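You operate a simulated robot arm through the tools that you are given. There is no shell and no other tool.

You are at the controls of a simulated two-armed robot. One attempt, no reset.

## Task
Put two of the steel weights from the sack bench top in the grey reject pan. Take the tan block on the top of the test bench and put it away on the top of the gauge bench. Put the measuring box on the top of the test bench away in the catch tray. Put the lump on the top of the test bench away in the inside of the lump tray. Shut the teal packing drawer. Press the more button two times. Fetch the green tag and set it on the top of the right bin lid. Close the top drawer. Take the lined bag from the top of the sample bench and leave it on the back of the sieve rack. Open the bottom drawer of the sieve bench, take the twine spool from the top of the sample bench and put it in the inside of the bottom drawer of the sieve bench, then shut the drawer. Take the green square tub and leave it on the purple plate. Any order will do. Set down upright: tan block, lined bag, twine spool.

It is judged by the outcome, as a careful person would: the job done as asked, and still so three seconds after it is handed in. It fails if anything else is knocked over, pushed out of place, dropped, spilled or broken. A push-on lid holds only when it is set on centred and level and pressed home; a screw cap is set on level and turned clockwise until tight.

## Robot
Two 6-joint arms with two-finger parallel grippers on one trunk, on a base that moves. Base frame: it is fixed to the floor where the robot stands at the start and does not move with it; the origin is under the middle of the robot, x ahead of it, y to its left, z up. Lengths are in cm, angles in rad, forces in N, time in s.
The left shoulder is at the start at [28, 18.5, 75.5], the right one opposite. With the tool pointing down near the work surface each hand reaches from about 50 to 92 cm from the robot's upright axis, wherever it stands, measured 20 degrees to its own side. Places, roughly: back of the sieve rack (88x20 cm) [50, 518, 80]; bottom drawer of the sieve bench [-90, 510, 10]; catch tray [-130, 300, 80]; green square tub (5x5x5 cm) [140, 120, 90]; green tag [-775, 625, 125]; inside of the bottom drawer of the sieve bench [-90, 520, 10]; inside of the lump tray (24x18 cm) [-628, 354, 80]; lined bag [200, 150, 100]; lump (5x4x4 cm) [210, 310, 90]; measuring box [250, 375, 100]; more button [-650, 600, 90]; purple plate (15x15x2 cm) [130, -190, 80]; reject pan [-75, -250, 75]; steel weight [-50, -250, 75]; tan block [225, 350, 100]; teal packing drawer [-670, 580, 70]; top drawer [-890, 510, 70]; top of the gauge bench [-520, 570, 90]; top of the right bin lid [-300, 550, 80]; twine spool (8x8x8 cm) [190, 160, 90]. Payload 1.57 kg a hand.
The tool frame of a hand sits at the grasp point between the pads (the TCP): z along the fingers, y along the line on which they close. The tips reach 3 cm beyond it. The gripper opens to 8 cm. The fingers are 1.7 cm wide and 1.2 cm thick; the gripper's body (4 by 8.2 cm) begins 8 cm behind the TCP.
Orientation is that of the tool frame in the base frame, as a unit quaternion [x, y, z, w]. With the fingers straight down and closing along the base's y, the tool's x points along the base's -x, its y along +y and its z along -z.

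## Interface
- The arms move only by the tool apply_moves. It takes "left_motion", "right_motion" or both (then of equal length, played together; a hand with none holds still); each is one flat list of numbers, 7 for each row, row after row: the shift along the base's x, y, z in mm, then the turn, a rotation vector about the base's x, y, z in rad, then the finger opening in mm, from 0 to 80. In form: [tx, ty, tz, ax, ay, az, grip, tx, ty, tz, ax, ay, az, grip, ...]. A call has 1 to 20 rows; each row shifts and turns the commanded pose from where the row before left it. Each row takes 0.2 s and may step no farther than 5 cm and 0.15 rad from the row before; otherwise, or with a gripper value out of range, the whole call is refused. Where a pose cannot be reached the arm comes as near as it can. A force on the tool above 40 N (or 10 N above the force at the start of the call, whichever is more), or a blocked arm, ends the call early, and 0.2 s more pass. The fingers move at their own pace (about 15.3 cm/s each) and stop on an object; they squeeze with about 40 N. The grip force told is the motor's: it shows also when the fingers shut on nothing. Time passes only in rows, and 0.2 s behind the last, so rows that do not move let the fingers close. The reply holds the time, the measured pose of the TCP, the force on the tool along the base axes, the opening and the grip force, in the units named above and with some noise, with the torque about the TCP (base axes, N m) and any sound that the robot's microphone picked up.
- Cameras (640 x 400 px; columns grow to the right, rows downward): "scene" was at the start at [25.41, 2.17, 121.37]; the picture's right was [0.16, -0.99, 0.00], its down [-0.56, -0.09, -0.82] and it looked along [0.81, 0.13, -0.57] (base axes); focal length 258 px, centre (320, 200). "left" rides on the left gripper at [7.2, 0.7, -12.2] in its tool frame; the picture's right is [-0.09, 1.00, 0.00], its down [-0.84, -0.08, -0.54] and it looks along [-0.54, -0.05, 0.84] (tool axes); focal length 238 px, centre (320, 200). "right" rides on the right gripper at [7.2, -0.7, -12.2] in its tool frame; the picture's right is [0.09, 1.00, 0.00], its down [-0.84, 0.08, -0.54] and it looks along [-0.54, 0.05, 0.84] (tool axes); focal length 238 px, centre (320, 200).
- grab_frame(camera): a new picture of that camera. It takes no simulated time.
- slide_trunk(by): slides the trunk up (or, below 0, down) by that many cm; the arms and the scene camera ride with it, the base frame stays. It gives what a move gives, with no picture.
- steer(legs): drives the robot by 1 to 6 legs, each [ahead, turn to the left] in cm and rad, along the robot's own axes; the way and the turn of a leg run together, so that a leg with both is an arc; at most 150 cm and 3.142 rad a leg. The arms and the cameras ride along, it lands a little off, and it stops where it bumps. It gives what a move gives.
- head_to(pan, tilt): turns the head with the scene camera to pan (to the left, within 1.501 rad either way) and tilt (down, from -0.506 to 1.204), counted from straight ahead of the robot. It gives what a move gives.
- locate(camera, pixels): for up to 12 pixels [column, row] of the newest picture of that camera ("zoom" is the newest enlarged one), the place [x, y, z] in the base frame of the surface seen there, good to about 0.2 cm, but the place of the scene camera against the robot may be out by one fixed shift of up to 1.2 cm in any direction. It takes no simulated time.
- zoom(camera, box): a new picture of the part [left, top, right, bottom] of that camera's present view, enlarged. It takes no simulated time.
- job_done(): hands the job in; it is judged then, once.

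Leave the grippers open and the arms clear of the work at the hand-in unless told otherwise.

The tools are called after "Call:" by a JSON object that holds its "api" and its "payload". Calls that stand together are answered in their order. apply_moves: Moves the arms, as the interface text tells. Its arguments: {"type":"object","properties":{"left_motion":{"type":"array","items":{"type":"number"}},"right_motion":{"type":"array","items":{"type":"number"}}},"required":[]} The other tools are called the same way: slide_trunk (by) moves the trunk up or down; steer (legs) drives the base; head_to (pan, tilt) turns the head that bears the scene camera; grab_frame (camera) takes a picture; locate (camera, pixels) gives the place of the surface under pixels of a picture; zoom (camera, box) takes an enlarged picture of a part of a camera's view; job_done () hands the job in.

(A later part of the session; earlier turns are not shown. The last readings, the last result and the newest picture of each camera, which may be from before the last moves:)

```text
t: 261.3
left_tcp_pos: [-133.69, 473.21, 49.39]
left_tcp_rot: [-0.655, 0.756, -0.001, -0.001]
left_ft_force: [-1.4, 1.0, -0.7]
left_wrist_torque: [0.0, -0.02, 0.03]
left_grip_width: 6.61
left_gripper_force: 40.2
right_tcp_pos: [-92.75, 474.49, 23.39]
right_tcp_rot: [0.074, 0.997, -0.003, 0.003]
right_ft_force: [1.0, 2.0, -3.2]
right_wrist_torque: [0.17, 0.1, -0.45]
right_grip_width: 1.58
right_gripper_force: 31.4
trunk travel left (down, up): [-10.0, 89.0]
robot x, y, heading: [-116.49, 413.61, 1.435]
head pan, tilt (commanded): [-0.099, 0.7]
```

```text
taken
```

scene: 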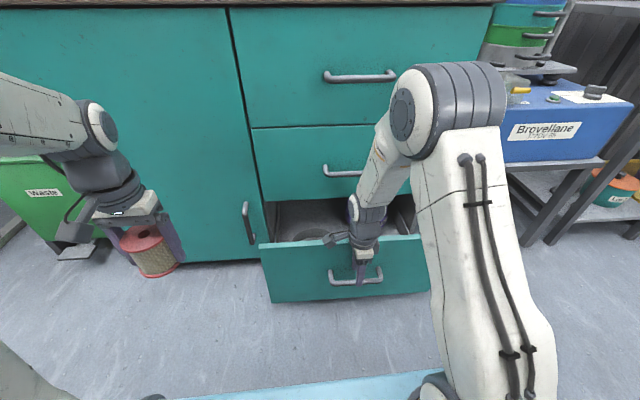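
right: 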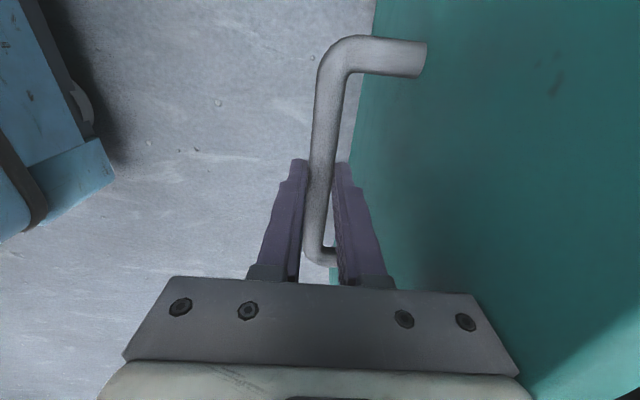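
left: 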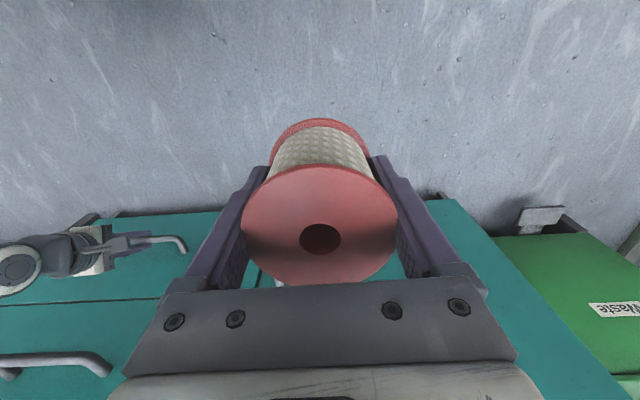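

Gripped with the tool vertical. I pull on in 2 cm steps.

Call:
{"api": "apply_moves", "payload": {"right_motion": [-3, -18, 0, 0, 0, 0, 0, -3, -20, 0, 0, 0, 0, 0, -3, -20, 0, 0, 0, 0, 0, -3, -20, 0, 0, 0, 0, 0, -3, -20, 0, 0, 0, 0, 0]}}

Call:
{"api": "grab_frame", "payload": {"camera": "scene"}}

```text
t: 262.5
left_tcp_pos: [-133.83, 473.07, 49.38]
left_tcp_rot: [-0.656, 0.755, 0.0, -0.001]
left_ft_force: [0.6, -0.3, -0.8]
left_wrist_torque: [-0.01, -0.01, 0.01]
left_grip_width: 6.62
left_gripper_force: 39.7
right_tcp_pos: [-94.24, 464.61, 23.45]
right_tcp_rot: [0.072, 0.997, -0.004, 0.001]
right_ft_force: [-17.9, 3.3, -10.0]
right_wrist_torque: [-0.05, -0.12, -0.29]
right_grip_width: 1.57
right_gripper_force: 31.7
trunk travel left (down, up): [-10.0, 89.0]
robot x, y, heading: [-116.61, 414.13, 1.434]
head pan, tilt (commanded): [-0.099, 0.7]
```

```text
taken
```

scene: 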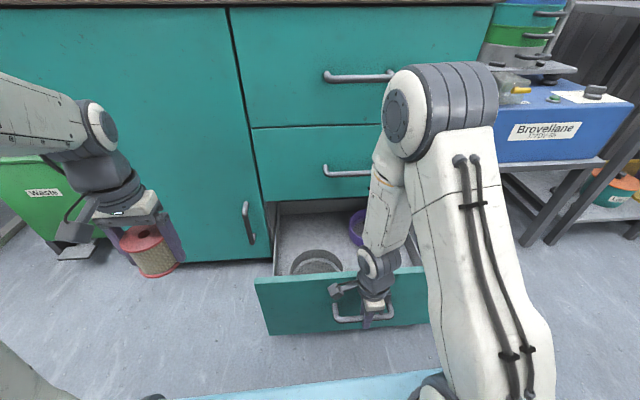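

27 cm open — enough. I release the handle, lift the right hand and move it aside to see inside.

Call:
{"api": "apply_moves", "payload": {"right_motion": [0, 0, 0, 0, 0, 0, 40, 0, 0, 0, 0, 0, 0, 40, 0, 0, 40, 0, 0, 0, 40, 0, 0, 40, 0, 0, 0, 40, 0, 0, 45, 0, 0, 0, 40, 0, 0, 45, 0, 0, 0, 40, 45, 10, 10, 0, 0, 0, 40, 45, 10, 0, 0, 0, 0, 40, 45, 10, 0, 0, 0, 0, 40, 40, 0, 0, 0, 0, 0, 40]}}

Call:
{"api": "grab_frame", "payload": {"camera": "scene"}}

```text
t: 264.7
left_tcp_pos: [-133.84, 473.21, 49.48]
left_tcp_rot: [-0.655, 0.756, 0.0, -0.001]
left_ft_force: [0.6, -0.4, -1.6]
left_wrist_torque: [0.0, 0.01, -0.01]
left_grip_width: 6.62
left_gripper_force: 39.9
right_tcp_pos: [-76.77, 468.03, 41.51]
right_tcp_rot: [0.071, 0.997, -0.003, 0.003]
right_ft_force: [0.7, -0.6, -0.4]
right_wrist_torque: [0.0, 0.0, 0.01]
right_grip_width: 3.98
right_gripper_force: 0.2
trunk travel left (down, up): [-10.0, 89.0]
robot x, y, heading: [-115.93, 414.1, 1.431]
head pan, tilt (commanded): [-0.099, 0.7]
```

```text
taken
```

scene: 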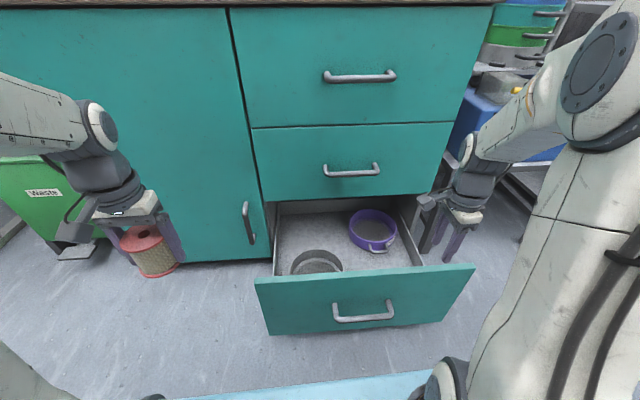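

I zoom into the drawer and locate interior points.

Call:
{"api": "zoom", "payload": {"camera": "scene", "box": [250, 190, 480, 330]}}

Call:
{"api": "locate", "payload": {"camera": "zoom", "pixels": [[110, 90], [250, 110], [260, 150], [250, 200], [420, 180], [170, 165], [350, 60], [80, 200], [475, 160], [300, 228], [180, 200], [340, 120]]}}

```text
2.78 times, centred on (365, 260) of scene
```

zoom: 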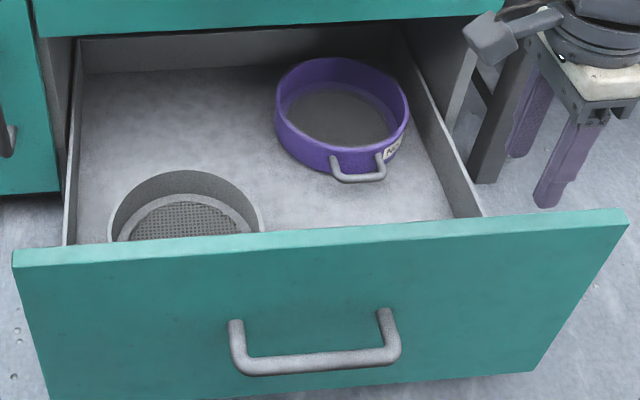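

```text
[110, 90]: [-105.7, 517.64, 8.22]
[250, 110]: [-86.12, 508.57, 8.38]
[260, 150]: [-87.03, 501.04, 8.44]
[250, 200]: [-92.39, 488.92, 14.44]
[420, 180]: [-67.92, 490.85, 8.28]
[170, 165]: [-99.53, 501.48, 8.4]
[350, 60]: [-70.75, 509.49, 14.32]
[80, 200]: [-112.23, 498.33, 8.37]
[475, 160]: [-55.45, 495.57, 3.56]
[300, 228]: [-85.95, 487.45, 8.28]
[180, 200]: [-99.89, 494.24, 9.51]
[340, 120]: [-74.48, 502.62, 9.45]
```

Inside are a grey sieve (left, rim to x≈-92) and a purple sieve (back right); drawer floor z≈8.4; free spot around (-82,482). To reach it with the left hand I turn the robot right by 0.35 rad.

Call:
{"api": "steer", "payload": {"legs": [[0, -0.35]]}}

Call:
{"api": "head_to", "payload": {"pan": 0.1, "tilt": 0.75}}

Call:
{"api": "grab_frame", "payload": {"camera": "scene"}}

```text
t: 266.2
left_tcp_pos: [-112.38, 475.69, 49.36]
left_tcp_rot: [-0.513, 0.858, -0.001, -0.001]
left_ft_force: [0.3, -0.1, -1.8]
left_wrist_torque: [0.02, -0.01, 0.01]
left_grip_width: 6.63
left_gripper_force: 40.3
right_tcp_pos: [-60.64, 451.11, 41.53]
right_tcp_rot: [0.246, 0.969, -0.002, 0.002]
right_ft_force: [-0.6, -0.9, -0.6]
right_wrist_torque: [-0.01, 0.03, -0.04]
right_grip_width: 4.01
right_gripper_force: 0.1
trunk travel left (down, up): [-10.0, 89.0]
robot x, y, heading: [-116.39, 414.04, 1.079]
head pan, tilt (commanded): [-0.099, 0.7]
```

```text
t: 266.9
left_tcp_pos: [-112.4, 475.44, 49.47]
left_tcp_rot: [-0.513, 0.858, 0.0, -0.001]
left_ft_force: [-0.3, 0.6, -1.2]
left_wrist_torque: [0.01, -0.02, 0.01]
left_grip_width: 6.59
left_gripper_force: 40.0
right_tcp_pos: [-60.7, 451.16, 41.43]
right_tcp_rot: [0.245, 0.97, -0.004, 0.002]
right_ft_force: [0.0, -0.4, 0.1]
right_wrist_torque: [0.0, 0.02, -0.02]
right_grip_width: 3.99
right_gripper_force: 0.0
trunk travel left (down, up): [-10.0, 89.0]
robot x, y, heading: [-116.52, 413.95, 1.079]
head pan, tilt (commanded): [0.099, 0.75]
```

```text
taken
```

scene: 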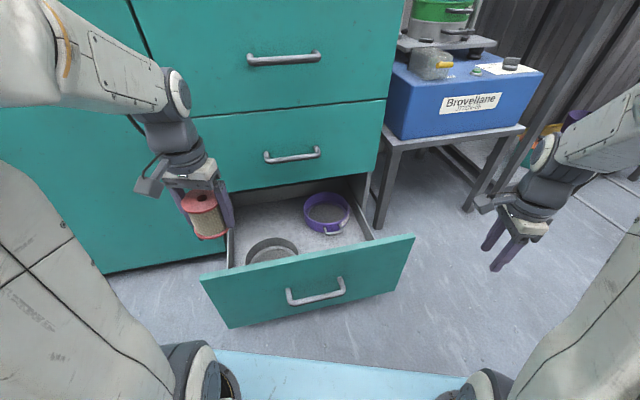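

I rotate the left tool by -1.228 rad (camera to the side) while moving over the free spot at (-82,482).

Call:
{"api": "apply_moves", "payload": {"left_motion": [34, 7, 3, 0, 0, -0.1365, 60, 34, 7, 3, 0, 0, -0.1365, 60, 34, 7, 3, 0, 0, -0.1365, 60, 34, 7, 3, 0, 0, -0.1365, 60, 34, 7, 3, 0, 0, -0.1365, 60, 34, 7, 3, 0, 0, -0.1365, 60, 34, 7, 0, 0, 0, -0.1365, 60, 33, 7, 0, 0, 0, -0.1365, 60, 33, 8, 0, 0, 0, -0.1365, 60, 0, 0, 0, 0, 0, 0, 60]}}

Call:
{"api": "grab_frame", "payload": {"camera": "left"}}

Call:
{"api": "grab_frame", "payload": {"camera": "scene"}}

Call:
{"api": "grab_frame", "payload": {"camera": "right"}}

```text
t: 269.1
left_tcp_pos: [-82.15, 482.04, 51.21]
left_tcp_rot: [0.075, 0.997, 0.0, 0.0]
left_ft_force: [0.5, 0.1, -1.9]
left_wrist_torque: [-0.01, -0.03, -0.01]
left_grip_width: 6.63
left_gripper_force: 39.8
right_tcp_pos: [-60.65, 451.11, 41.5]
right_tcp_rot: [0.245, 0.969, -0.003, 0.003]
right_ft_force: [0.8, 0.7, 0.6]
right_wrist_torque: [0.0, 0.02, 0.0]
right_grip_width: 3.96
right_gripper_force: 0.1
trunk travel left (down, up): [-10.0, 89.0]
robot x, y, heading: [-116.59, 413.47, 1.087]
head pan, tilt (commanded): [0.099, 0.75]
```

```text
taken
```

left: 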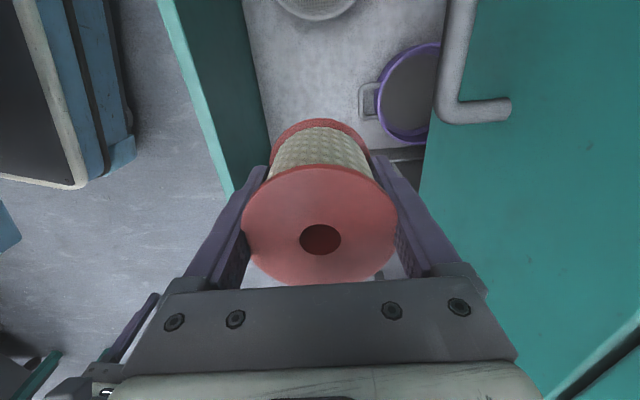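

```text
taken
```

scene: 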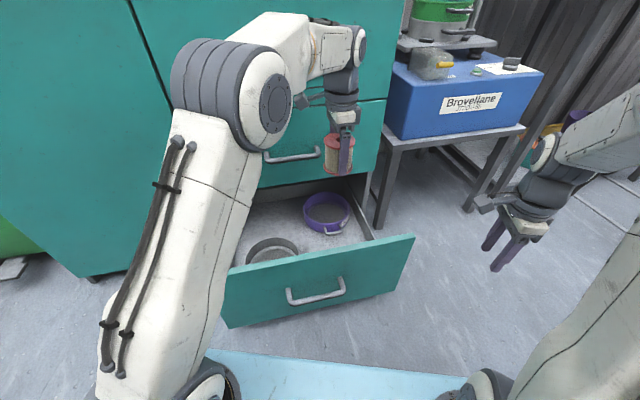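

```text
taken
```

right: 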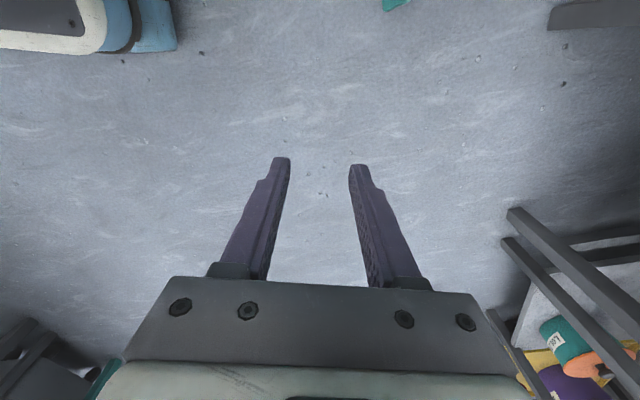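

I check clearances in the left camera: panel inner edge, purple sieve handle, grey sieve rim, and the middle handle.

Call:
{"api": "locate", "payload": {"camera": "left", "pixels": [[190, 60], [225, 100], [265, 120], [366, 100], [362, 120], [315, 15], [330, 60], [445, 100], [400, 130], [500, 110], [268, 150], [410, 155]]}}

```text
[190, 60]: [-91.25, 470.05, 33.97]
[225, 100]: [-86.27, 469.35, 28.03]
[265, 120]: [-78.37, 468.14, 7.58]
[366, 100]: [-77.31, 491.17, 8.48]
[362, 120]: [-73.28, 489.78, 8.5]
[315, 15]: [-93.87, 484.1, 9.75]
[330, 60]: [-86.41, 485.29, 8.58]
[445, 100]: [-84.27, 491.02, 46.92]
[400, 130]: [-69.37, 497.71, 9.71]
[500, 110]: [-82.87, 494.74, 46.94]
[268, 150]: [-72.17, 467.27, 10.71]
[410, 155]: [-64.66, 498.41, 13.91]
```

Clear. I shift to (-81.2,480.5) and lower the spool into the drawer to just above the floor.

Call:
{"api": "apply_moves", "payload": {"left_motion": [10, -15, -20, 0, 0, 0, 60, 0, 0, -40, 0, 0, 0, 60, 0, 0, -40, 0, 0, 0, 60, 0, 0, -40, 0, 0, 0, 60, 0, 0, -40, 0, 0, 0, 60, 0, 0, -40, 0, 0, 0, 60, 0, 0, -40, 0, 0, 0, 60, 0, 0, -40, 0, 0, 0, 60, 0, 0, -40, 0, 0, 0, 60, 0, 0, 0, 0, 0, 0, 60]}}

Call:
{"api": "grab_frame", "payload": {"camera": "left"}}

Call:
{"api": "grab_frame", "payload": {"camera": "scene"}}

```text
t: 271.3
left_tcp_pos: [-80.91, 480.78, 17.36]
left_tcp_rot: [0.074, 0.997, 0.0, 0.0]
left_ft_force: [0.4, -0.5, -1.4]
left_wrist_torque: [-0.01, 0.02, 0.01]
left_grip_width: 6.59
left_gripper_force: 40.0
right_tcp_pos: [-60.59, 451.16, 41.36]
right_tcp_rot: [0.245, 0.969, -0.004, 0.002]
right_ft_force: [-0.5, 0.0, -0.1]
right_wrist_torque: [-0.01, -0.04, 0.04]
right_grip_width: 3.99
right_gripper_force: 0.0
trunk travel left (down, up): [-10.0, 89.0]
robot x, y, heading: [-116.53, 413.61, 1.081]
head pan, tilt (commanded): [0.099, 0.75]
```

```text
taken
```

left: 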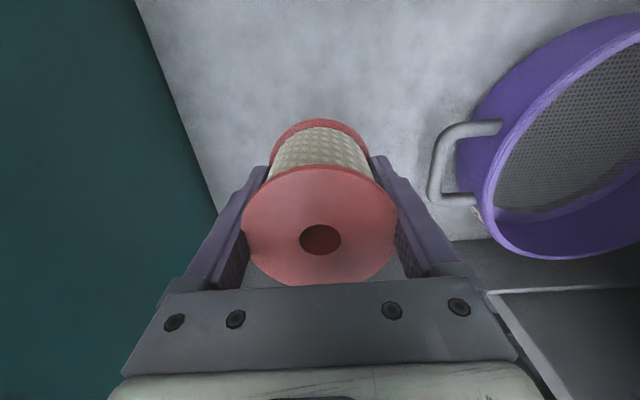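

```text
taken
```

scene: 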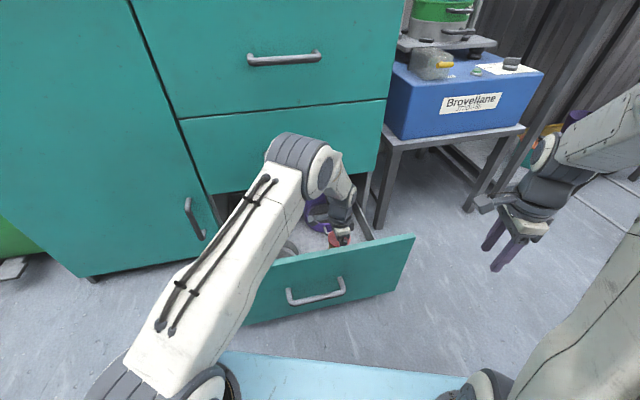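

Still clear. I lower in small steps to contact.

Call:
{"api": "apply_moves", "payload": {"left_motion": [0, 0, -25, 0, 0, 0, 60, 0, 0, -15, 0, 0, 0, 60, 0, 0, -8, 0, 0, 0, 60, 0, 0, -3, 0, 0, 0, 60, 0, 0, 0, 0, 0, 0, 60]}}

```text
t: 272.5
left_tcp_pos: [-80.9, 480.54, 12.13]
left_tcp_rot: [0.075, 0.997, 0.0, -0.001]
left_ft_force: [0.0, 1.0, -2.1]
left_wrist_torque: [-0.04, -0.02, 0.02]
left_grip_width: 6.64
left_gripper_force: 39.5
right_tcp_pos: [-60.65, 451.2, 41.3]
right_tcp_rot: [0.246, 0.969, -0.002, 0.001]
right_ft_force: [0.1, -0.2, 0.0]
right_wrist_torque: [-0.01, -0.05, 0.0]
right_grip_width: 4.0
right_gripper_force: 0.0
trunk travel left (down, up): [-10.0, 89.0]
robot x, y, heading: [-116.61, 413.59, 1.079]
head pan, tilt (commanded): [0.099, 0.75]
```

Call:
{"api": "apply_moves", "payload": {"left_motion": [0, 0, -2, 0, 0, 0, 60, 0, 0, -2, 0, 0, 0, 60, 0, 0, 0, 0, 0, 0, 60]}}

```text
t: 273.3
left_tcp_pos: [-80.88, 480.45, 11.81]
left_tcp_rot: [0.075, 0.997, 0.0, -0.001]
left_ft_force: [-2.6, -0.8, 7.4]
left_wrist_torque: [-0.06, -0.19, -0.04]
left_grip_width: 6.62
left_gripper_force: 40.0
right_tcp_pos: [-60.72, 451.33, 41.42]
right_tcp_rot: [0.245, 0.969, -0.003, 0.001]
right_ft_force: [0.4, -0.2, 0.6]
right_wrist_torque: [-0.01, 0.0, -0.02]
right_grip_width: 4.01
right_gripper_force: 0.0
trunk travel left (down, up): [-10.0, 89.0]
robot x, y, heading: [-116.21, 413.78, 1.078]
head pan, tilt (commanded): [0.099, 0.75]
```

Contact (7.4 N). I open fully and lift straight out.

Call:
{"api": "apply_moves", "payload": {"left_motion": [0, 0, 0, 0, 0, 0, 72, 0, 0, 0, 0, 0, 0, 80, 0, 0, 0, 0, 0, 0, 80, 0, 0, 20, 0, 0, 0, 80, 0, 0, 40, 0, 0, 0, 80, 0, 0, 40, 0, 0, 0, 80, 0, 0, 40, 0, 0, 0, 80, 0, 0, 45, 0, 0, 0, 80, 0, 0, 45, 0, 0, 0, 80, 0, 0, 45, 0, 0, 0, 80, 0, 0, 45, 0, 0, 0, 80, 0, 0, 45, 0, 0, 0, 80]}}

Call:
{"api": "grab_frame", "payload": {"camera": "left"}}

```text
t: 275.9
left_tcp_pos: [-81.24, 480.31, 48.2]
left_tcp_rot: [0.074, 0.997, 0.0, -0.001]
left_ft_force: [0.1, 0.2, -0.7]
left_wrist_torque: [0.0, -0.04, -0.01]
left_grip_width: 8.01
left_gripper_force: 0.0
right_tcp_pos: [-60.59, 451.32, 41.46]
right_tcp_rot: [0.245, 0.969, -0.003, 0.002]
right_ft_force: [0.2, 0.3, -0.5]
right_wrist_torque: [0.0, 0.0, -0.01]
right_grip_width: 4.02
right_gripper_force: 0.0
trunk travel left (down, up): [-10.0, 89.0]
robot x, y, heading: [-116.45, 413.87, 1.08]
head pan, tilt (commanded): [0.099, 0.75]
```

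```text
taken
```

left: 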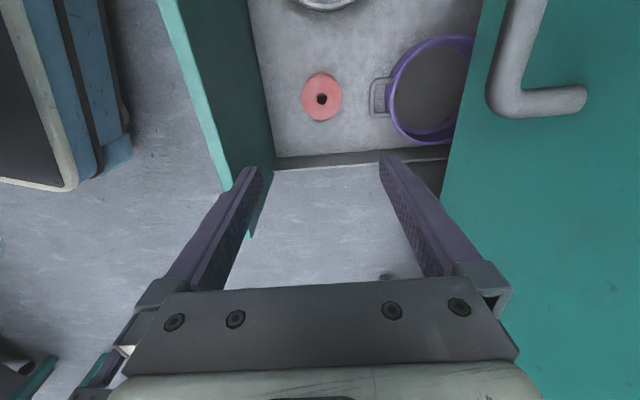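

The spool stands upright in the drawer. I retract the left hand, rotate it back, and turn the robot back to face the drawer for closing.

Call:
{"api": "apply_moves", "payload": {"left_motion": [-10, -20, 10, 0, 0, 0, 80, -34, -10, 8, 0, 0, 0.1365, 80, -34, -8, 8, 0, 0, 0.1365, 80, -34, -6, 8, 0, 0, 0.1365, 80, -34, 0, 8, 0, 0, 0.1365, 80, -34, 0, 0, 0, 0, 0.1365, 80, -34, 0, 0, 0, 0, 0.1365, 80, -34, 0, 0, 0, 0, 0.1365, 80, -34, 0, 0, 0, 0, 0.1365, 80, -34, 0, 0, 0, 0, 0.1365, 80]}}

Call:
{"api": "steer", "payload": {"legs": [[0, 0.34]]}}

Call:
{"api": "head_to", "payload": {"pan": -0.1, "tilt": 0.75}}

Call:
{"api": "grab_frame", "payload": {"camera": "scene"}}

```text
t: 278.1
left_tcp_pos: [-112.54, 476.37, 52.44]
left_tcp_rot: [-0.514, 0.858, -0.001, 0.0]
left_ft_force: [-0.4, 0.6, 0.9]
left_wrist_torque: [-0.02, -0.04, -0.03]
left_grip_width: 8.0
left_gripper_force: 0.0
right_tcp_pos: [-60.63, 451.21, 41.45]
right_tcp_rot: [0.247, 0.969, -0.003, 0.001]
right_ft_force: [-0.6, 0.2, 0.5]
right_wrist_torque: [0.0, 0.0, -0.01]
right_grip_width: 3.98
right_gripper_force: 0.1
trunk travel left (down, up): [-10.0, 89.0]
robot x, y, heading: [-116.14, 414.09, 1.08]
head pan, tilt (commanded): [0.099, 0.75]
```

```text
t: 279.6
left_tcp_pos: [-133.7, 474.06, 52.58]
left_tcp_rot: [-0.653, 0.758, 0.0, -0.001]
left_ft_force: [0.7, 0.0, -0.5]
left_wrist_torque: [0.03, 0.03, 0.0]
left_grip_width: 8.04
left_gripper_force: 0.1
right_tcp_pos: [-76.33, 467.82, 41.39]
right_tcp_rot: [0.077, 0.997, -0.003, 0.003]
right_ft_force: [-0.5, -0.6, 0.4]
right_wrist_torque: [-0.01, -0.02, 0.0]
right_grip_width: 3.99
right_gripper_force: 0.1
trunk travel left (down, up): [-10.0, 89.0]
robot x, y, heading: [-116.06, 413.68, 1.423]
head pan, tilt (commanded): [0.099, 0.75]
```

```text
t: 280.3
left_tcp_pos: [-133.77, 474.06, 52.53]
left_tcp_rot: [-0.653, 0.758, 0.0, 0.0]
left_ft_force: [-0.1, 0.2, -0.4]
left_wrist_torque: [0.0, 0.0, -0.02]
left_grip_width: 8.01
left_gripper_force: 0.1
right_tcp_pos: [-76.52, 467.93, 41.47]
right_tcp_rot: [0.076, 0.997, -0.002, 0.002]
right_ft_force: [0.9, 1.3, -0.4]
right_wrist_torque: [0.01, -0.03, -0.04]
right_grip_width: 3.98
right_gripper_force: 0.1
trunk travel left (down, up): [-10.0, 89.0]
robot x, y, heading: [-116.73, 413.89, 1.427]
head pan, tilt (commanded): [-0.099, 0.75]
```

```text
taken
```

scene: 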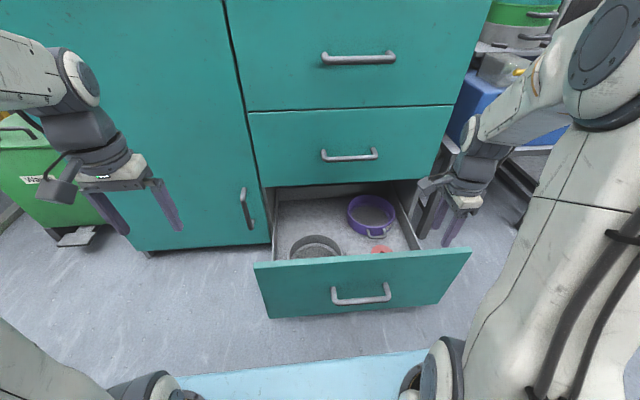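

I bring the closed right fingers in front of the panel just above its handle, then push it partway.

Call:
{"api": "apply_moves", "payload": {"right_motion": [-39, -8, 0, 0, 0, 0, 0, -39, -8, 0, 0, 0, 0, 0, -39, -6, 0, 0, 0, 0, 0, -38, -3, 0, 0, 0, 0, 0, 0, 0, -35, 0, 0, 0, 0, 0, 0, -35, 0, 0, 0, 0, 0, 0, -35, 0, 0, 0, 0, 0, 0, -33, 0, 0, 0, 0, 0, 0, 0, 0, 0, 0, 0]}}

Call:
{"api": "grab_frame", "payload": {"camera": "scene"}}

Call:
{"api": "grab_frame", "payload": {"camera": "right"}}

```text
t: 282.3
left_tcp_pos: [-133.76, 474.11, 52.68]
left_tcp_rot: [-0.653, 0.758, -0.001, -0.001]
left_ft_force: [-0.7, -0.3, -0.5]
left_wrist_torque: [-0.02, 0.03, 0.0]
left_grip_width: 8.0
left_gripper_force: 0.1
right_tcp_pos: [-92.02, 465.37, 27.64]
right_tcp_rot: [0.077, 0.997, -0.003, 0.002]
right_ft_force: [-0.4, 0.3, 0.5]
right_wrist_torque: [-0.01, 0.01, 0.01]
right_grip_width: 0.0
right_gripper_force: 20.7
trunk travel left (down, up): [-10.0, 89.0]
robot x, y, heading: [-116.52, 414.23, 1.422]
head pan, tilt (commanded): [-0.099, 0.75]
```

```text
taken
```

scene: 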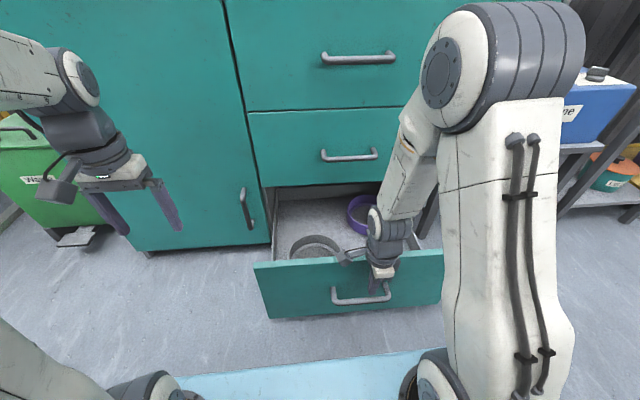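

```text
taken
```

right: 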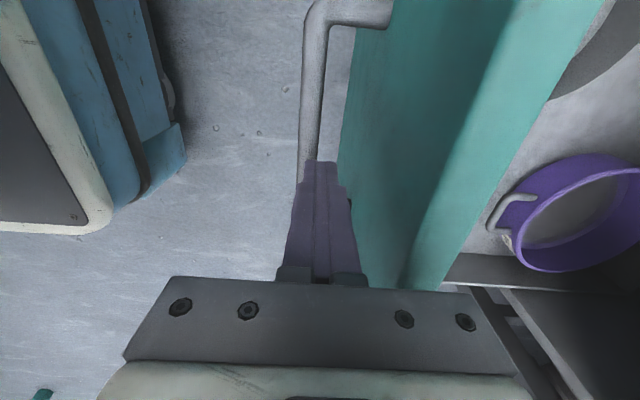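

Good position. I push forward gently 2 cm per row.

Call:
{"api": "apply_moves", "payload": {"right_motion": [1.5, 10, 0, 0, 0, 0, 0, 2, 15, 0, 0, 0, 0, 0, 3, 18, 0, 0, 0, 0, 0, 3, 18, 0, 0, 0, 0, 0, 3, 18, 0, 0, 0, 0, 0, 3, 18, 0, 0, 0, 0, 0, 3, 18, 0, 0, 0, 0, 0, 2, 12, 0, 0, 0, 0, 0, 0, 0, 0, 0, 0, 0, 0]}}

Call:
{"api": "grab_frame", "payload": {"camera": "scene"}}

Call:
{"api": "grab_frame", "payload": {"camera": "right"}}

```text
t: 284.3
left_tcp_pos: [-133.68, 474.21, 52.57]
left_tcp_rot: [-0.652, 0.758, 0.0, 0.0]
left_ft_force: [-0.6, 0.3, 0.0]
left_wrist_torque: [0.01, 0.04, -0.01]
left_grip_width: 7.99
left_gripper_force: 0.1
right_tcp_pos: [-89.99, 478.16, 27.7]
right_tcp_rot: [0.077, 0.997, -0.003, 0.001]
right_ft_force: [-0.3, 0.1, 0.2]
right_wrist_torque: [0.0, 0.02, -0.01]
right_grip_width: 0.0
right_gripper_force: 22.1
trunk travel left (down, up): [-10.0, 89.0]
robot x, y, heading: [-116.23, 413.75, 1.425]
head pan, tilt (commanded): [-0.099, 0.75]
```

```text
taken
```

scene: 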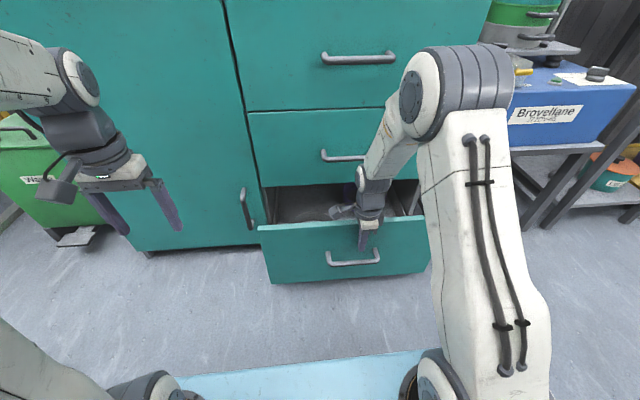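

```text
taken
```

right: 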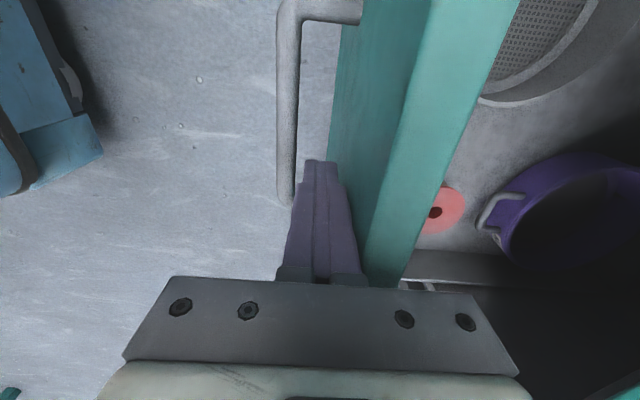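

The drawer moves well and the spool stays upright. I push 4.5 cm more vertically.

Call:
{"api": "apply_moves", "payload": {"right_motion": [3, 18, 0, 0, 0, 0, 0, 3, 18, 0, 0, 0, 0, 0, 1.4, 9, 0, 0, 0, 0, 0, 0, 0, 0, 0, 0, 0, 0, -4, -25, 0, 0, 0, 0, 0, -2, -15, 30, 0, 0, 0, 0]}}

Call:
{"api": "grab_frame", "payload": {"camera": "right"}}

```text
t: 285.7
left_tcp_pos: [-133.84, 474.09, 52.54]
left_tcp_rot: [-0.653, 0.757, -0.001, -0.001]
left_ft_force: [0.5, -0.1, -0.6]
left_wrist_torque: [-0.01, 0.04, -0.01]
left_grip_width: 8.0
left_gripper_force: 0.1
right_tcp_pos: [-90.02, 478.44, 30.58]
right_tcp_rot: [0.077, 0.997, -0.003, 0.002]
right_ft_force: [0.6, 0.3, -0.4]
right_wrist_torque: [-0.02, 0.01, -0.01]
right_grip_width: 0.02
right_gripper_force: 20.5
trunk travel left (down, up): [-10.0, 89.0]
robot x, y, heading: [-116.25, 413.98, 1.425]
head pan, tilt (commanded): [-0.099, 0.75]
```

```text
taken
```

right: 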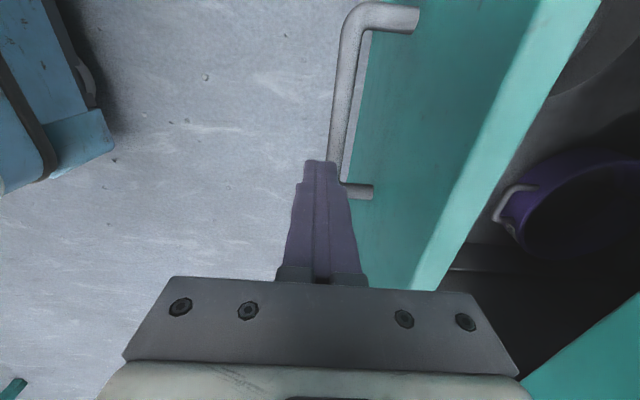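

Now I pitch the tool forward 0.85 rad in place, then push with the fingertips.

Call:
{"api": "apply_moves", "payload": {"right_motion": [0, 0, 0, 0.14, -0.0222, 0, 0, 0, 0, 0, 0.14, -0.0222, 0, 0, 0, 0, 0, 0.14, -0.0222, 0, 0, 0, 0, 0, 0.14, -0.0222, 0, 0, 0, 0, 0, 0.14, -0.0222, 0, 0, 0, 0, 0, 0.14, -0.0222, 0, 0, 0, 0, 0, 0, 0, 0, 0]}}

Call:
{"api": "grab_frame", "payload": {"camera": "right"}}

Call:
{"api": "grab_frame", "payload": {"camera": "scene"}}

```text
t: 287.3
left_tcp_pos: [-133.76, 474.2, 52.56]
left_tcp_rot: [-0.652, 0.758, -0.001, 0.0]
left_ft_force: [0.6, 0.4, -1.0]
left_wrist_torque: [0.02, -0.01, 0.0]
left_grip_width: 8.01
left_gripper_force: 0.1
right_tcp_pos: [-90.34, 479.06, 30.58]
right_tcp_rot: [0.066, 0.924, 0.377, 0.022]
right_ft_force: [0.2, -1.3, 0.0]
right_wrist_torque: [-0.01, -0.01, 0.0]
right_grip_width: 0.0
right_gripper_force: 21.2
right hand out of reach, approached as far as the arm can: row 3, 6
trunk travel left (down, up): [-10.0, 89.0]
robot x, y, heading: [-116.61, 413.95, 1.423]
head pan, tilt (commanded): [-0.099, 0.75]
```

```text
taken
```

right: 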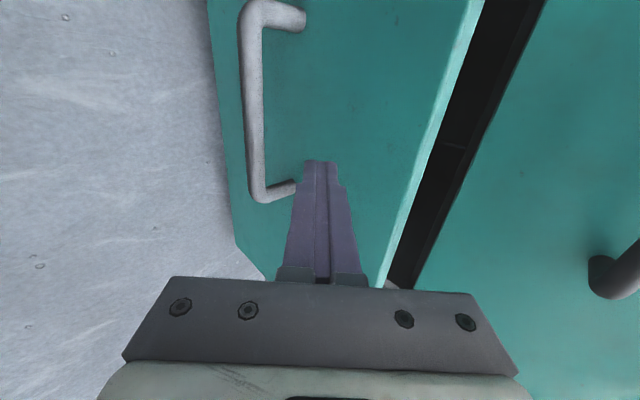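

```text
taken
```

scene: 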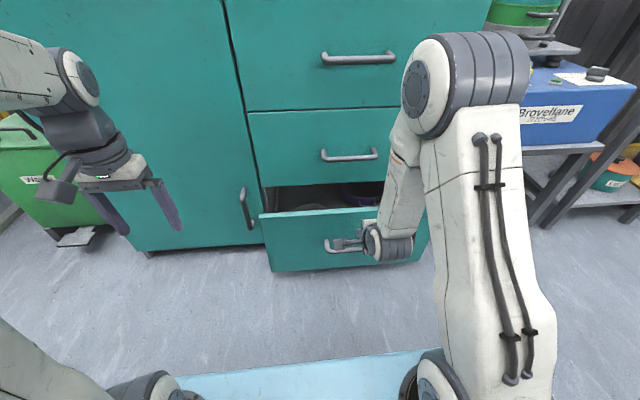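

I push forward along the drawer axis until it closes.

Call:
{"api": "apply_moves", "payload": {"right_motion": [3, 18, 0, 0, 0, 0, 0, 3, 18, 0, 0, 0, 0, 0, 3, 18, 0, 0, 0, 0, 0, 3, 18, 0, 0, 0, 0, 0, 3, 18, 0, 0, 0, 0, 0, 3, 18, 0, 0, 0, 0, 0, 2, 14, 0, 0, 0, 0, 0, 1.5, 10, 0, 0, 0, 0, 0, 1, 8, 0, 0, 0, 0, 0, 0, 0, 0, 0, 0, 0, 0]}}

Call:
{"api": "grab_frame", "payload": {"camera": "right"}}

Call:
{"api": "grab_frame", "payload": {"camera": "scene"}}

```text
t: 289.5
left_tcp_pos: [-133.76, 474.1, 52.54]
left_tcp_rot: [-0.653, 0.757, 0.0, 0.0]
left_ft_force: [-0.1, -0.9, 0.6]
left_wrist_torque: [-0.02, 0.0, 0.04]
left_grip_width: 7.99
left_gripper_force: 0.0
right_tcp_pos: [-88.07, 493.13, 30.62]
right_tcp_rot: [0.067, 0.923, 0.378, 0.02]
right_ft_force: [-0.3, 1.2, -0.9]
right_wrist_torque: [-0.01, -0.02, -0.01]
right_grip_width: 0.0
right_gripper_force: 21.3
trunk travel left (down, up): [-10.0, 89.0]
robot x, y, heading: [-116.33, 414.08, 1.427]
head pan, tilt (commanded): [-0.099, 0.75]
```

```text
taken
```

right: 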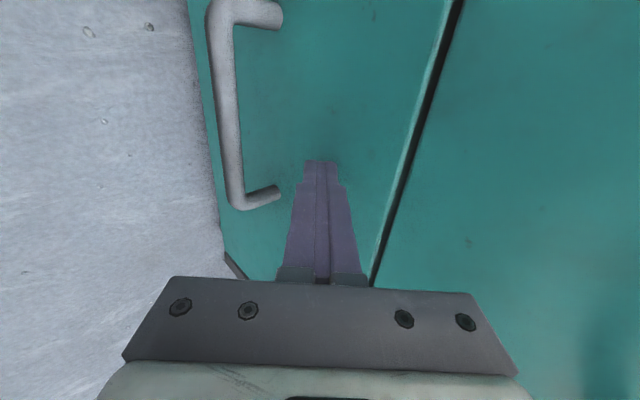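

```text
taken
```

scene: 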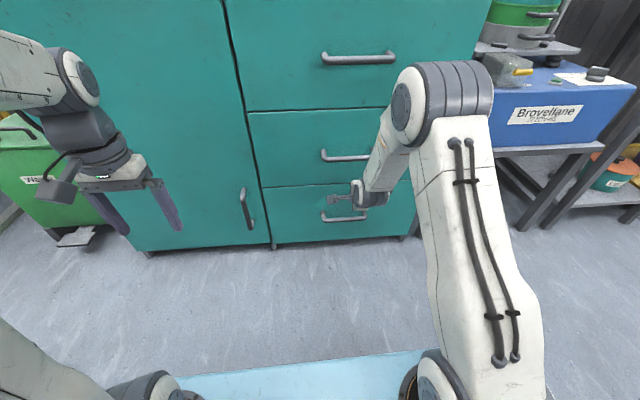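

Almost closed. I push the last bit until resistance.

Call:
{"api": "apply_moves", "payload": {"right_motion": [0.8, 5, 0, 0, 0, 0, 0, 0.8, 5, 0, 0, 0, 0, 0, 0.8, 5, 0, 0, 0, 0, 0, 0.8, 5, 0, 0, 0, 0, 0, 0.8, 5, 0, 0, 0, 0, 0, 0, 0, 0, 0, 0, 0, 0]}}

Call:
{"api": "locate", "payload": {"camera": "scene", "pixels": [[290, 200], [290, 160], [390, 220], [340, 230], [300, 225]]}}

```text
t: 290.1
left_tcp_pos: [-133.84, 474.02, 52.59]
left_tcp_rot: [-0.652, 0.758, 0.001, 0.0]
left_ft_force: [-0.7, -0.4, 0.5]
left_wrist_torque: [0.02, -0.01, 0.01]
left_grip_width: 8.0
left_gripper_force: 0.1
right_tcp_pos: [-87.99, 493.37, 30.8]
right_tcp_rot: [0.066, 0.925, 0.374, 0.022]
right_ft_force: [-2.0, -15.1, 13.4]
right_wrist_torque: [0.17, -0.12, -0.13]
right_grip_width: 0.01
right_gripper_force: 21.4
trunk travel left (down, up): [-10.0, 89.0]
robot x, y, heading: [-116.62, 414.17, 1.423]
head pan, tilt (commanded): [-0.099, 0.75]
stopped in row 2 (right hand): the force on the tool passed its limit at 50 N (the readings are from after the stop); the commanded pose is now the measured one
```

```text
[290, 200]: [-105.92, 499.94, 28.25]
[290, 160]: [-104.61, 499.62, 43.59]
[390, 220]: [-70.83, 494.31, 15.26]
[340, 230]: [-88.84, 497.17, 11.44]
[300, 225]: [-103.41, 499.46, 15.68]
```

The drawer is shut (50 N stop, faces coplanar). I retract and restore the right hand's orientation.

Call:
{"api": "apply_moves", "payload": {"right_motion": [-4, -30, 10, 0, 0, 0, 0, -4, -30, 20, 0, 0, 0, 20, -4, -30, 20, 0, 0, 0, 40, -4, -20, 20, 0, 0, 0, 60, 0, 0, 10, -0.1263, 0.02, 0, 80, 0, 0, 10, -0.1263, 0.02, 0, 80, 0, 0, 0, -0.1263, 0.02, 0, 80, 0, 0, 0, -0.1263, 0.02, 0, 80, 0, 0, 0, -0.1263, 0.02, 0, 80, 0, 0, 0, -0.1263, 0.02, 0, 80, 4, -2, 0, 0, 0, 0.142, 80, 4, -2, 0, 0, 0, 0.142, 80, 4, -2, 0, 0, 0, 0.142, 80, 4, -2, 0, 0, 0, 0.142, 80, 4, -2, 0, 0, 0, 0.142, 80, 4, -2, 0, 0, 0, 0.142, 80, 4, -2, 0, 0, 0, 0.142, 80, 4, -2, 0, 0, 0, 0.142, 80, 4, -2, 0, 0, 0, 0.142, 80, 4, -2, 0, 0, 0, 0.142, 80]}}

Call:
{"api": "apply_moves", "payload": {"right_motion": [4, -2, 0, 0, 0, 0.142, 80, 0, 0, 0, 0, 0, 0, 80]}}

Call:
{"api": "grab_frame", "payload": {"camera": "scene"}}

```text
t: 294.3
left_tcp_pos: [-133.73, 474.08, 52.55]
left_tcp_rot: [-0.653, 0.758, -0.001, 0.0]
left_ft_force: [0.4, 0.0, -0.3]
left_wrist_torque: [0.0, 0.02, -0.01]
left_grip_width: 8.01
left_gripper_force: 0.1
right_tcp_pos: [-85.5, 480.35, 39.45]
right_tcp_rot: [-0.594, 0.805, -0.006, -0.008]
right_ft_force: [-0.4, -0.4, 0.5]
right_wrist_torque: [-0.01, 0.0, 0.03]
right_grip_width: 8.0
right_gripper_force: 0.0
trunk travel left (down, up): [-10.0, 89.0]
robot x, y, heading: [-116.51, 413.96, 1.426]
head pan, tilt (commanded): [-0.099, 0.75]
```

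```text
t: 294.9
left_tcp_pos: [-133.74, 474.01, 52.48]
left_tcp_rot: [-0.653, 0.758, -0.001, -0.001]
left_ft_force: [-0.1, 0.1, 0.6]
left_wrist_torque: [-0.01, 0.03, 0.0]
left_grip_width: 7.97
left_gripper_force: 0.1
right_tcp_pos: [-85.07, 480.26, 39.68]
right_tcp_rot: [-0.649, 0.761, -0.008, -0.007]
right_ft_force: [-0.2, -0.3, -0.4]
right_wrist_torque: [0.0, 0.03, 0.01]
right_grip_width: 8.01
right_gripper_force: 0.0
trunk travel left (down, up): [-10.0, 89.0]
robot x, y, heading: [-116.51, 413.99, 1.426]
head pan, tilt (commanded): [-0.099, 0.75]
```

```text
taken
```

scene: 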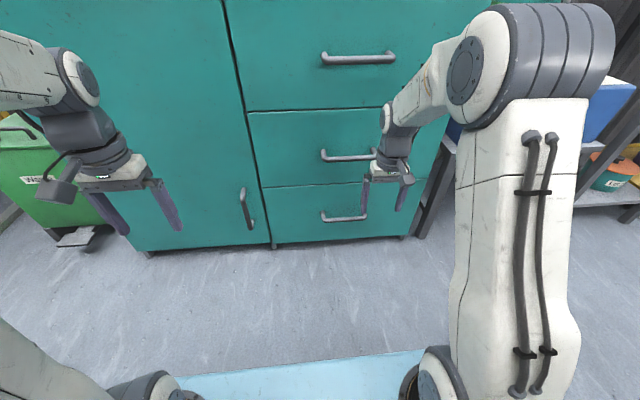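

I retract the right hand a bit more and raise the trunk for travel to the test bench.

Call:
{"api": "apply_moves", "payload": {"right_motion": [8, -35, 0, 0, 0, 0, 80, 8, -35, 0, 0, 0, 0, 80, 8, -35, 0, 0, 0, 0, 80]}}

Call:
{"api": "slide_trunk", "payload": {"by": 38}}

Call:
{"api": "slide_trunk", "payload": {"by": 34}}

Call:
{"api": "steer", "payload": {"legs": [[0, -1.45], [140, 0], [80, 0]]}}

Call:
{"api": "head_to", "payload": {"pan": -0.2, "tilt": 0.5}}

Call:
{"api": "grab_frame", "payload": {"camera": "scene"}}

```text
t: 295.7
left_tcp_pos: [-133.91, 474.16, 52.44]
left_tcp_rot: [-0.653, 0.758, 0.0, -0.001]
left_ft_force: [-0.5, -0.9, -0.2]
left_wrist_torque: [-0.04, 0.0, -0.01]
left_grip_width: 8.01
left_gripper_force: 0.1
right_tcp_pos: [-82.75, 469.72, 39.09]
right_tcp_rot: [-0.649, 0.761, -0.007, -0.008]
right_ft_force: [0.4, 0.9, -0.5]
right_wrist_torque: [0.02, -0.03, -0.03]
right_grip_width: 8.01
right_gripper_force: 0.2
trunk travel left (down, up): [-10.0, 89.0]
robot x, y, heading: [-116.09, 413.65, 1.422]
head pan, tilt (commanded): [-0.099, 0.75]
```

```text
t: 299.3
left_tcp_pos: [-133.67, 474.16, 90.46]
left_tcp_rot: [-0.653, 0.758, 0.0, 0.0]
left_ft_force: [0.0, -0.4, 0.4]
left_wrist_torque: [-0.02, 0.02, 0.0]
left_grip_width: 7.99
left_gripper_force: 0.0
right_tcp_pos: [-82.74, 469.74, 77.06]
right_tcp_rot: [-0.648, 0.761, -0.007, -0.007]
right_ft_force: [-0.2, 0.1, 0.7]
right_wrist_torque: [0.02, 0.01, -0.02]
right_grip_width: 7.99
right_gripper_force: 0.1
trunk travel left (down, up): [-48.0, 51.0]
robot x, y, heading: [-116.6, 413.54, 1.42]
head pan, tilt (commanded): [-0.099, 0.75]
```

```text
t: 302.7
left_tcp_pos: [-133.77, 474.14, 124.49]
left_tcp_rot: [-0.653, 0.757, -0.001, -0.001]
left_ft_force: [0.6, 0.5, 1.1]
left_wrist_torque: [-0.05, 0.01, 0.0]
left_grip_width: 8.0
left_gripper_force: 0.0
right_tcp_pos: [-82.63, 469.73, 111.21]
right_tcp_rot: [-0.648, 0.762, -0.008, -0.007]
right_ft_force: [0.7, 0.1, 0.4]
right_wrist_torque: [0.04, 0.01, -0.01]
right_grip_width: 7.97
right_gripper_force: 0.0
trunk travel left (down, up): [-82.0, 17.0]
robot x, y, heading: [-116.52, 413.86, 1.424]
head pan, tilt (commanded): [-0.099, 0.75]
```

```text
t: 317.1
left_tcp_pos: [161.18, 438.05, 124.48]
left_tcp_rot: [0.006, 1.0, 0.0, -0.001]
left_ft_force: [-0.5, -0.2, -0.5]
left_wrist_torque: [0.06, 0.02, 0.0]
left_grip_width: 7.97
left_gripper_force: 0.1
right_tcp_pos: [163.74, 386.9, 111.14]
right_tcp_rot: [0.011, 1.0, -0.001, -0.011]
right_ft_force: [-0.5, 0.8, -0.3]
right_wrist_torque: [-0.01, -0.01, 0.0]
right_grip_width: 7.99
right_gripper_force: 0.0
trunk travel left (down, up): [-82.0, 17.0]
robot x, y, heading: [103.48, 412.55, -0.007]
head pan, tilt (commanded): [-0.099, 0.75]
```

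```text
t: 317.8
left_tcp_pos: [161.04, 438.15, 124.46]
left_tcp_rot: [0.006, 1.0, 0.0, -0.001]
left_ft_force: [-1.3, -0.5, 0.0]
left_wrist_torque: [-0.02, -0.03, 0.01]
left_grip_width: 8.0
left_gripper_force: 0.0
right_tcp_pos: [163.75, 386.91, 111.13]
right_tcp_rot: [0.012, 1.0, -0.001, -0.011]
right_ft_force: [0.6, -0.3, 0.2]
right_wrist_torque: [0.0, 0.0, 0.01]
right_grip_width: 7.99
right_gripper_force: 0.0
trunk travel left (down, up): [-82.0, 17.0]
robot x, y, heading: [103.46, 412.65, -0.013]
head pan, tilt (commanded): [-0.201, 0.499]
```

```text
taken
```

scene: 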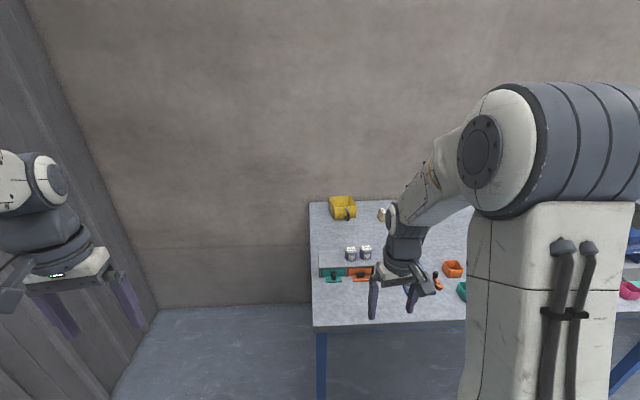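

I'm north of the test bench's front. I drive to a spot squarely in front of it (about (92,335)) and look.

Call:
{"api": "steer", "payload": {"legs": [[-10, 0], [0, -1.6], [78, 0], [0, 1.46]]}}

Call:
{"api": "head_to", "payload": {"pan": 0.0, "tilt": 0.6}}

Call:
{"api": "grab_frame", "payload": {"camera": "scene"}}

```text
t: 330.2
left_tcp_pos: [149.91, 351.62, 124.59]
left_tcp_rot: [0.092, 0.996, 0.001, -0.002]
left_ft_force: [-0.6, 0.1, 0.0]
left_wrist_torque: [0.01, 0.04, -0.01]
left_grip_width: 8.0
left_gripper_force: 0.0
right_tcp_pos: [143.72, 300.78, 111.14]
right_tcp_rot: [0.098, 0.995, 0.0, -0.011]
right_ft_force: [0.4, -0.5, 0.4]
right_wrist_torque: [0.02, -0.01, 0.0]
right_grip_width: 8.0
right_gripper_force: 0.1
trunk travel left (down, up): [-82.0, 17.0]
robot x, y, heading: [89.23, 336.4, -0.185]
head pan, tilt (commanded): [-0.201, 0.499]
```

```text
t: 330.9
left_tcp_pos: [150.04, 351.7, 124.48]
left_tcp_rot: [0.092, 0.996, 0.0, -0.001]
left_ft_force: [0.4, -0.6, -0.8]
left_wrist_torque: [-0.01, 0.02, 0.03]
left_grip_width: 8.01
left_gripper_force: 0.0
right_tcp_pos: [143.79, 300.72, 111.18]
right_tcp_rot: [0.097, 0.995, 0.0, -0.011]
right_ft_force: [-0.1, 0.0, -0.3]
right_wrist_torque: [0.0, 0.0, 0.0]
right_grip_width: 8.03
right_gripper_force: 0.1
trunk travel left (down, up): [-82.0, 17.0]
robot x, y, heading: [89.06, 336.64, -0.182]
head pan, tilt (commanded): [0.0, 0.6]
```

```text
taken
```

scene: 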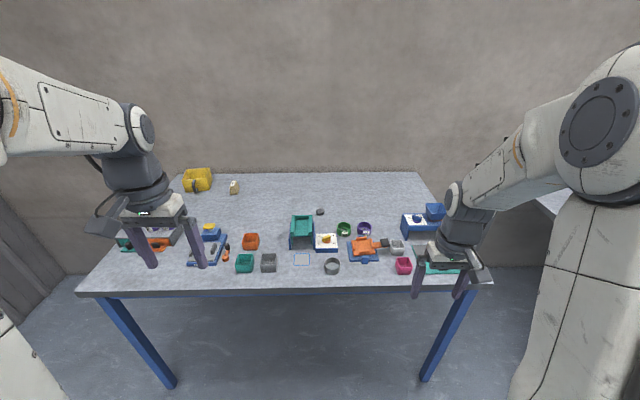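

I zoom in on the test bench top to identify the tan block, measuring box and lump.

Call:
{"api": "zoom", "payload": {"camera": "scene", "box": [160, 150, 320, 280]}}

Call:
{"api": "locate", "payload": {"camera": "zoom", "pixels": [[200, 140], [310, 145], [305, 130], [320, 330], [205, 80], [150, 110]]}}

Call:
{"api": "zoom", "payload": {"camera": "scene", "box": [280, 180, 460, 290]}}

Call:
{"api": "locate", "payload": {"camera": "zoom", "pixels": [[140, 110], [185, 305], [225, 165], [300, 170], [415, 240], [160, 230], [430, 310]]}}

```text
3.08 times, centred on (240, 215) of scene
```

zoom: 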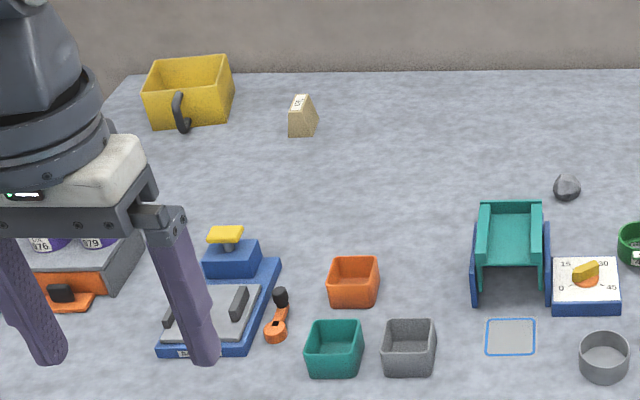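

```text
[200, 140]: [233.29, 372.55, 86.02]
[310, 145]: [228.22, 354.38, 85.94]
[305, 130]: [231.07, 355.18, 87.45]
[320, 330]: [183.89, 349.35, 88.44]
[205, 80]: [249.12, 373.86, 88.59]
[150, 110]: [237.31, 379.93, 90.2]
```

```text
3.56 times, centred on (370, 235) of scene
```

zoom: 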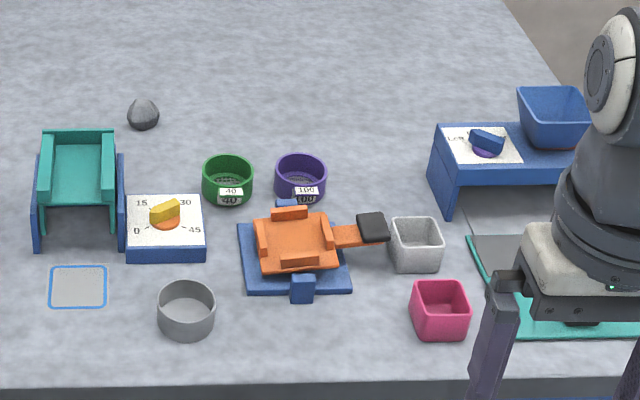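

```text
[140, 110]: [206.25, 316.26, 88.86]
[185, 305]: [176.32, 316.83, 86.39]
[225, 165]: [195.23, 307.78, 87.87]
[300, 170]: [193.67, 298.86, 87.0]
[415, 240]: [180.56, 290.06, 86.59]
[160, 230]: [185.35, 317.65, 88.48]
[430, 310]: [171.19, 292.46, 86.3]
```

I identify: measuring box = yellow box at ≈(245,376), tan block ≈(231,355), lump ≈(206,316). I check walls and bench corners for reaching the box from the north end.

Call:
{"api": "head_to", "payload": {"pan": 0.5, "tilt": 0.4}}

Call:
{"api": "grab_frame", "payload": {"camera": "scene"}}

Call:
{"api": "locate", "payload": {"camera": "scene", "pixels": [[300, 60], [200, 60], [60, 60], [150, 100], [420, 80], [340, 165], [270, 250]]}}

```text
t: 331.9
left_tcp_pos: [149.92, 351.73, 124.56]
left_tcp_rot: [0.092, 0.996, 0.001, -0.001]
left_ft_force: [1.4, -0.2, 0.4]
left_wrist_torque: [-0.01, -0.01, 0.0]
left_grip_width: 8.02
left_gripper_force: 0.1
right_tcp_pos: [143.67, 300.74, 111.04]
right_tcp_rot: [0.097, 0.995, 0.0, -0.011]
right_ft_force: [0.7, 0.2, 0.1]
right_wrist_torque: [0.0, -0.01, 0.04]
right_grip_width: 8.0
right_gripper_force: 0.0
trunk travel left (down, up): [-82.0, 17.0]
robot x, y, heading: [88.84, 336.3, -0.176]
head pan, tilt (commanded): [0.499, 0.4]
```

```text
taken
```

scene: 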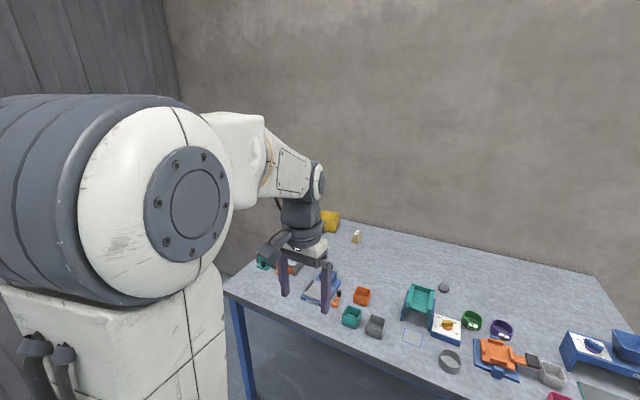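

```text
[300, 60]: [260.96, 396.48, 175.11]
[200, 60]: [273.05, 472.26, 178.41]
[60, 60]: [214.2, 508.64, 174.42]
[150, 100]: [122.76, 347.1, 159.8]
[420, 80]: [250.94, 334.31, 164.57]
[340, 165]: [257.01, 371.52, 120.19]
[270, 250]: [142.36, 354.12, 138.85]
```

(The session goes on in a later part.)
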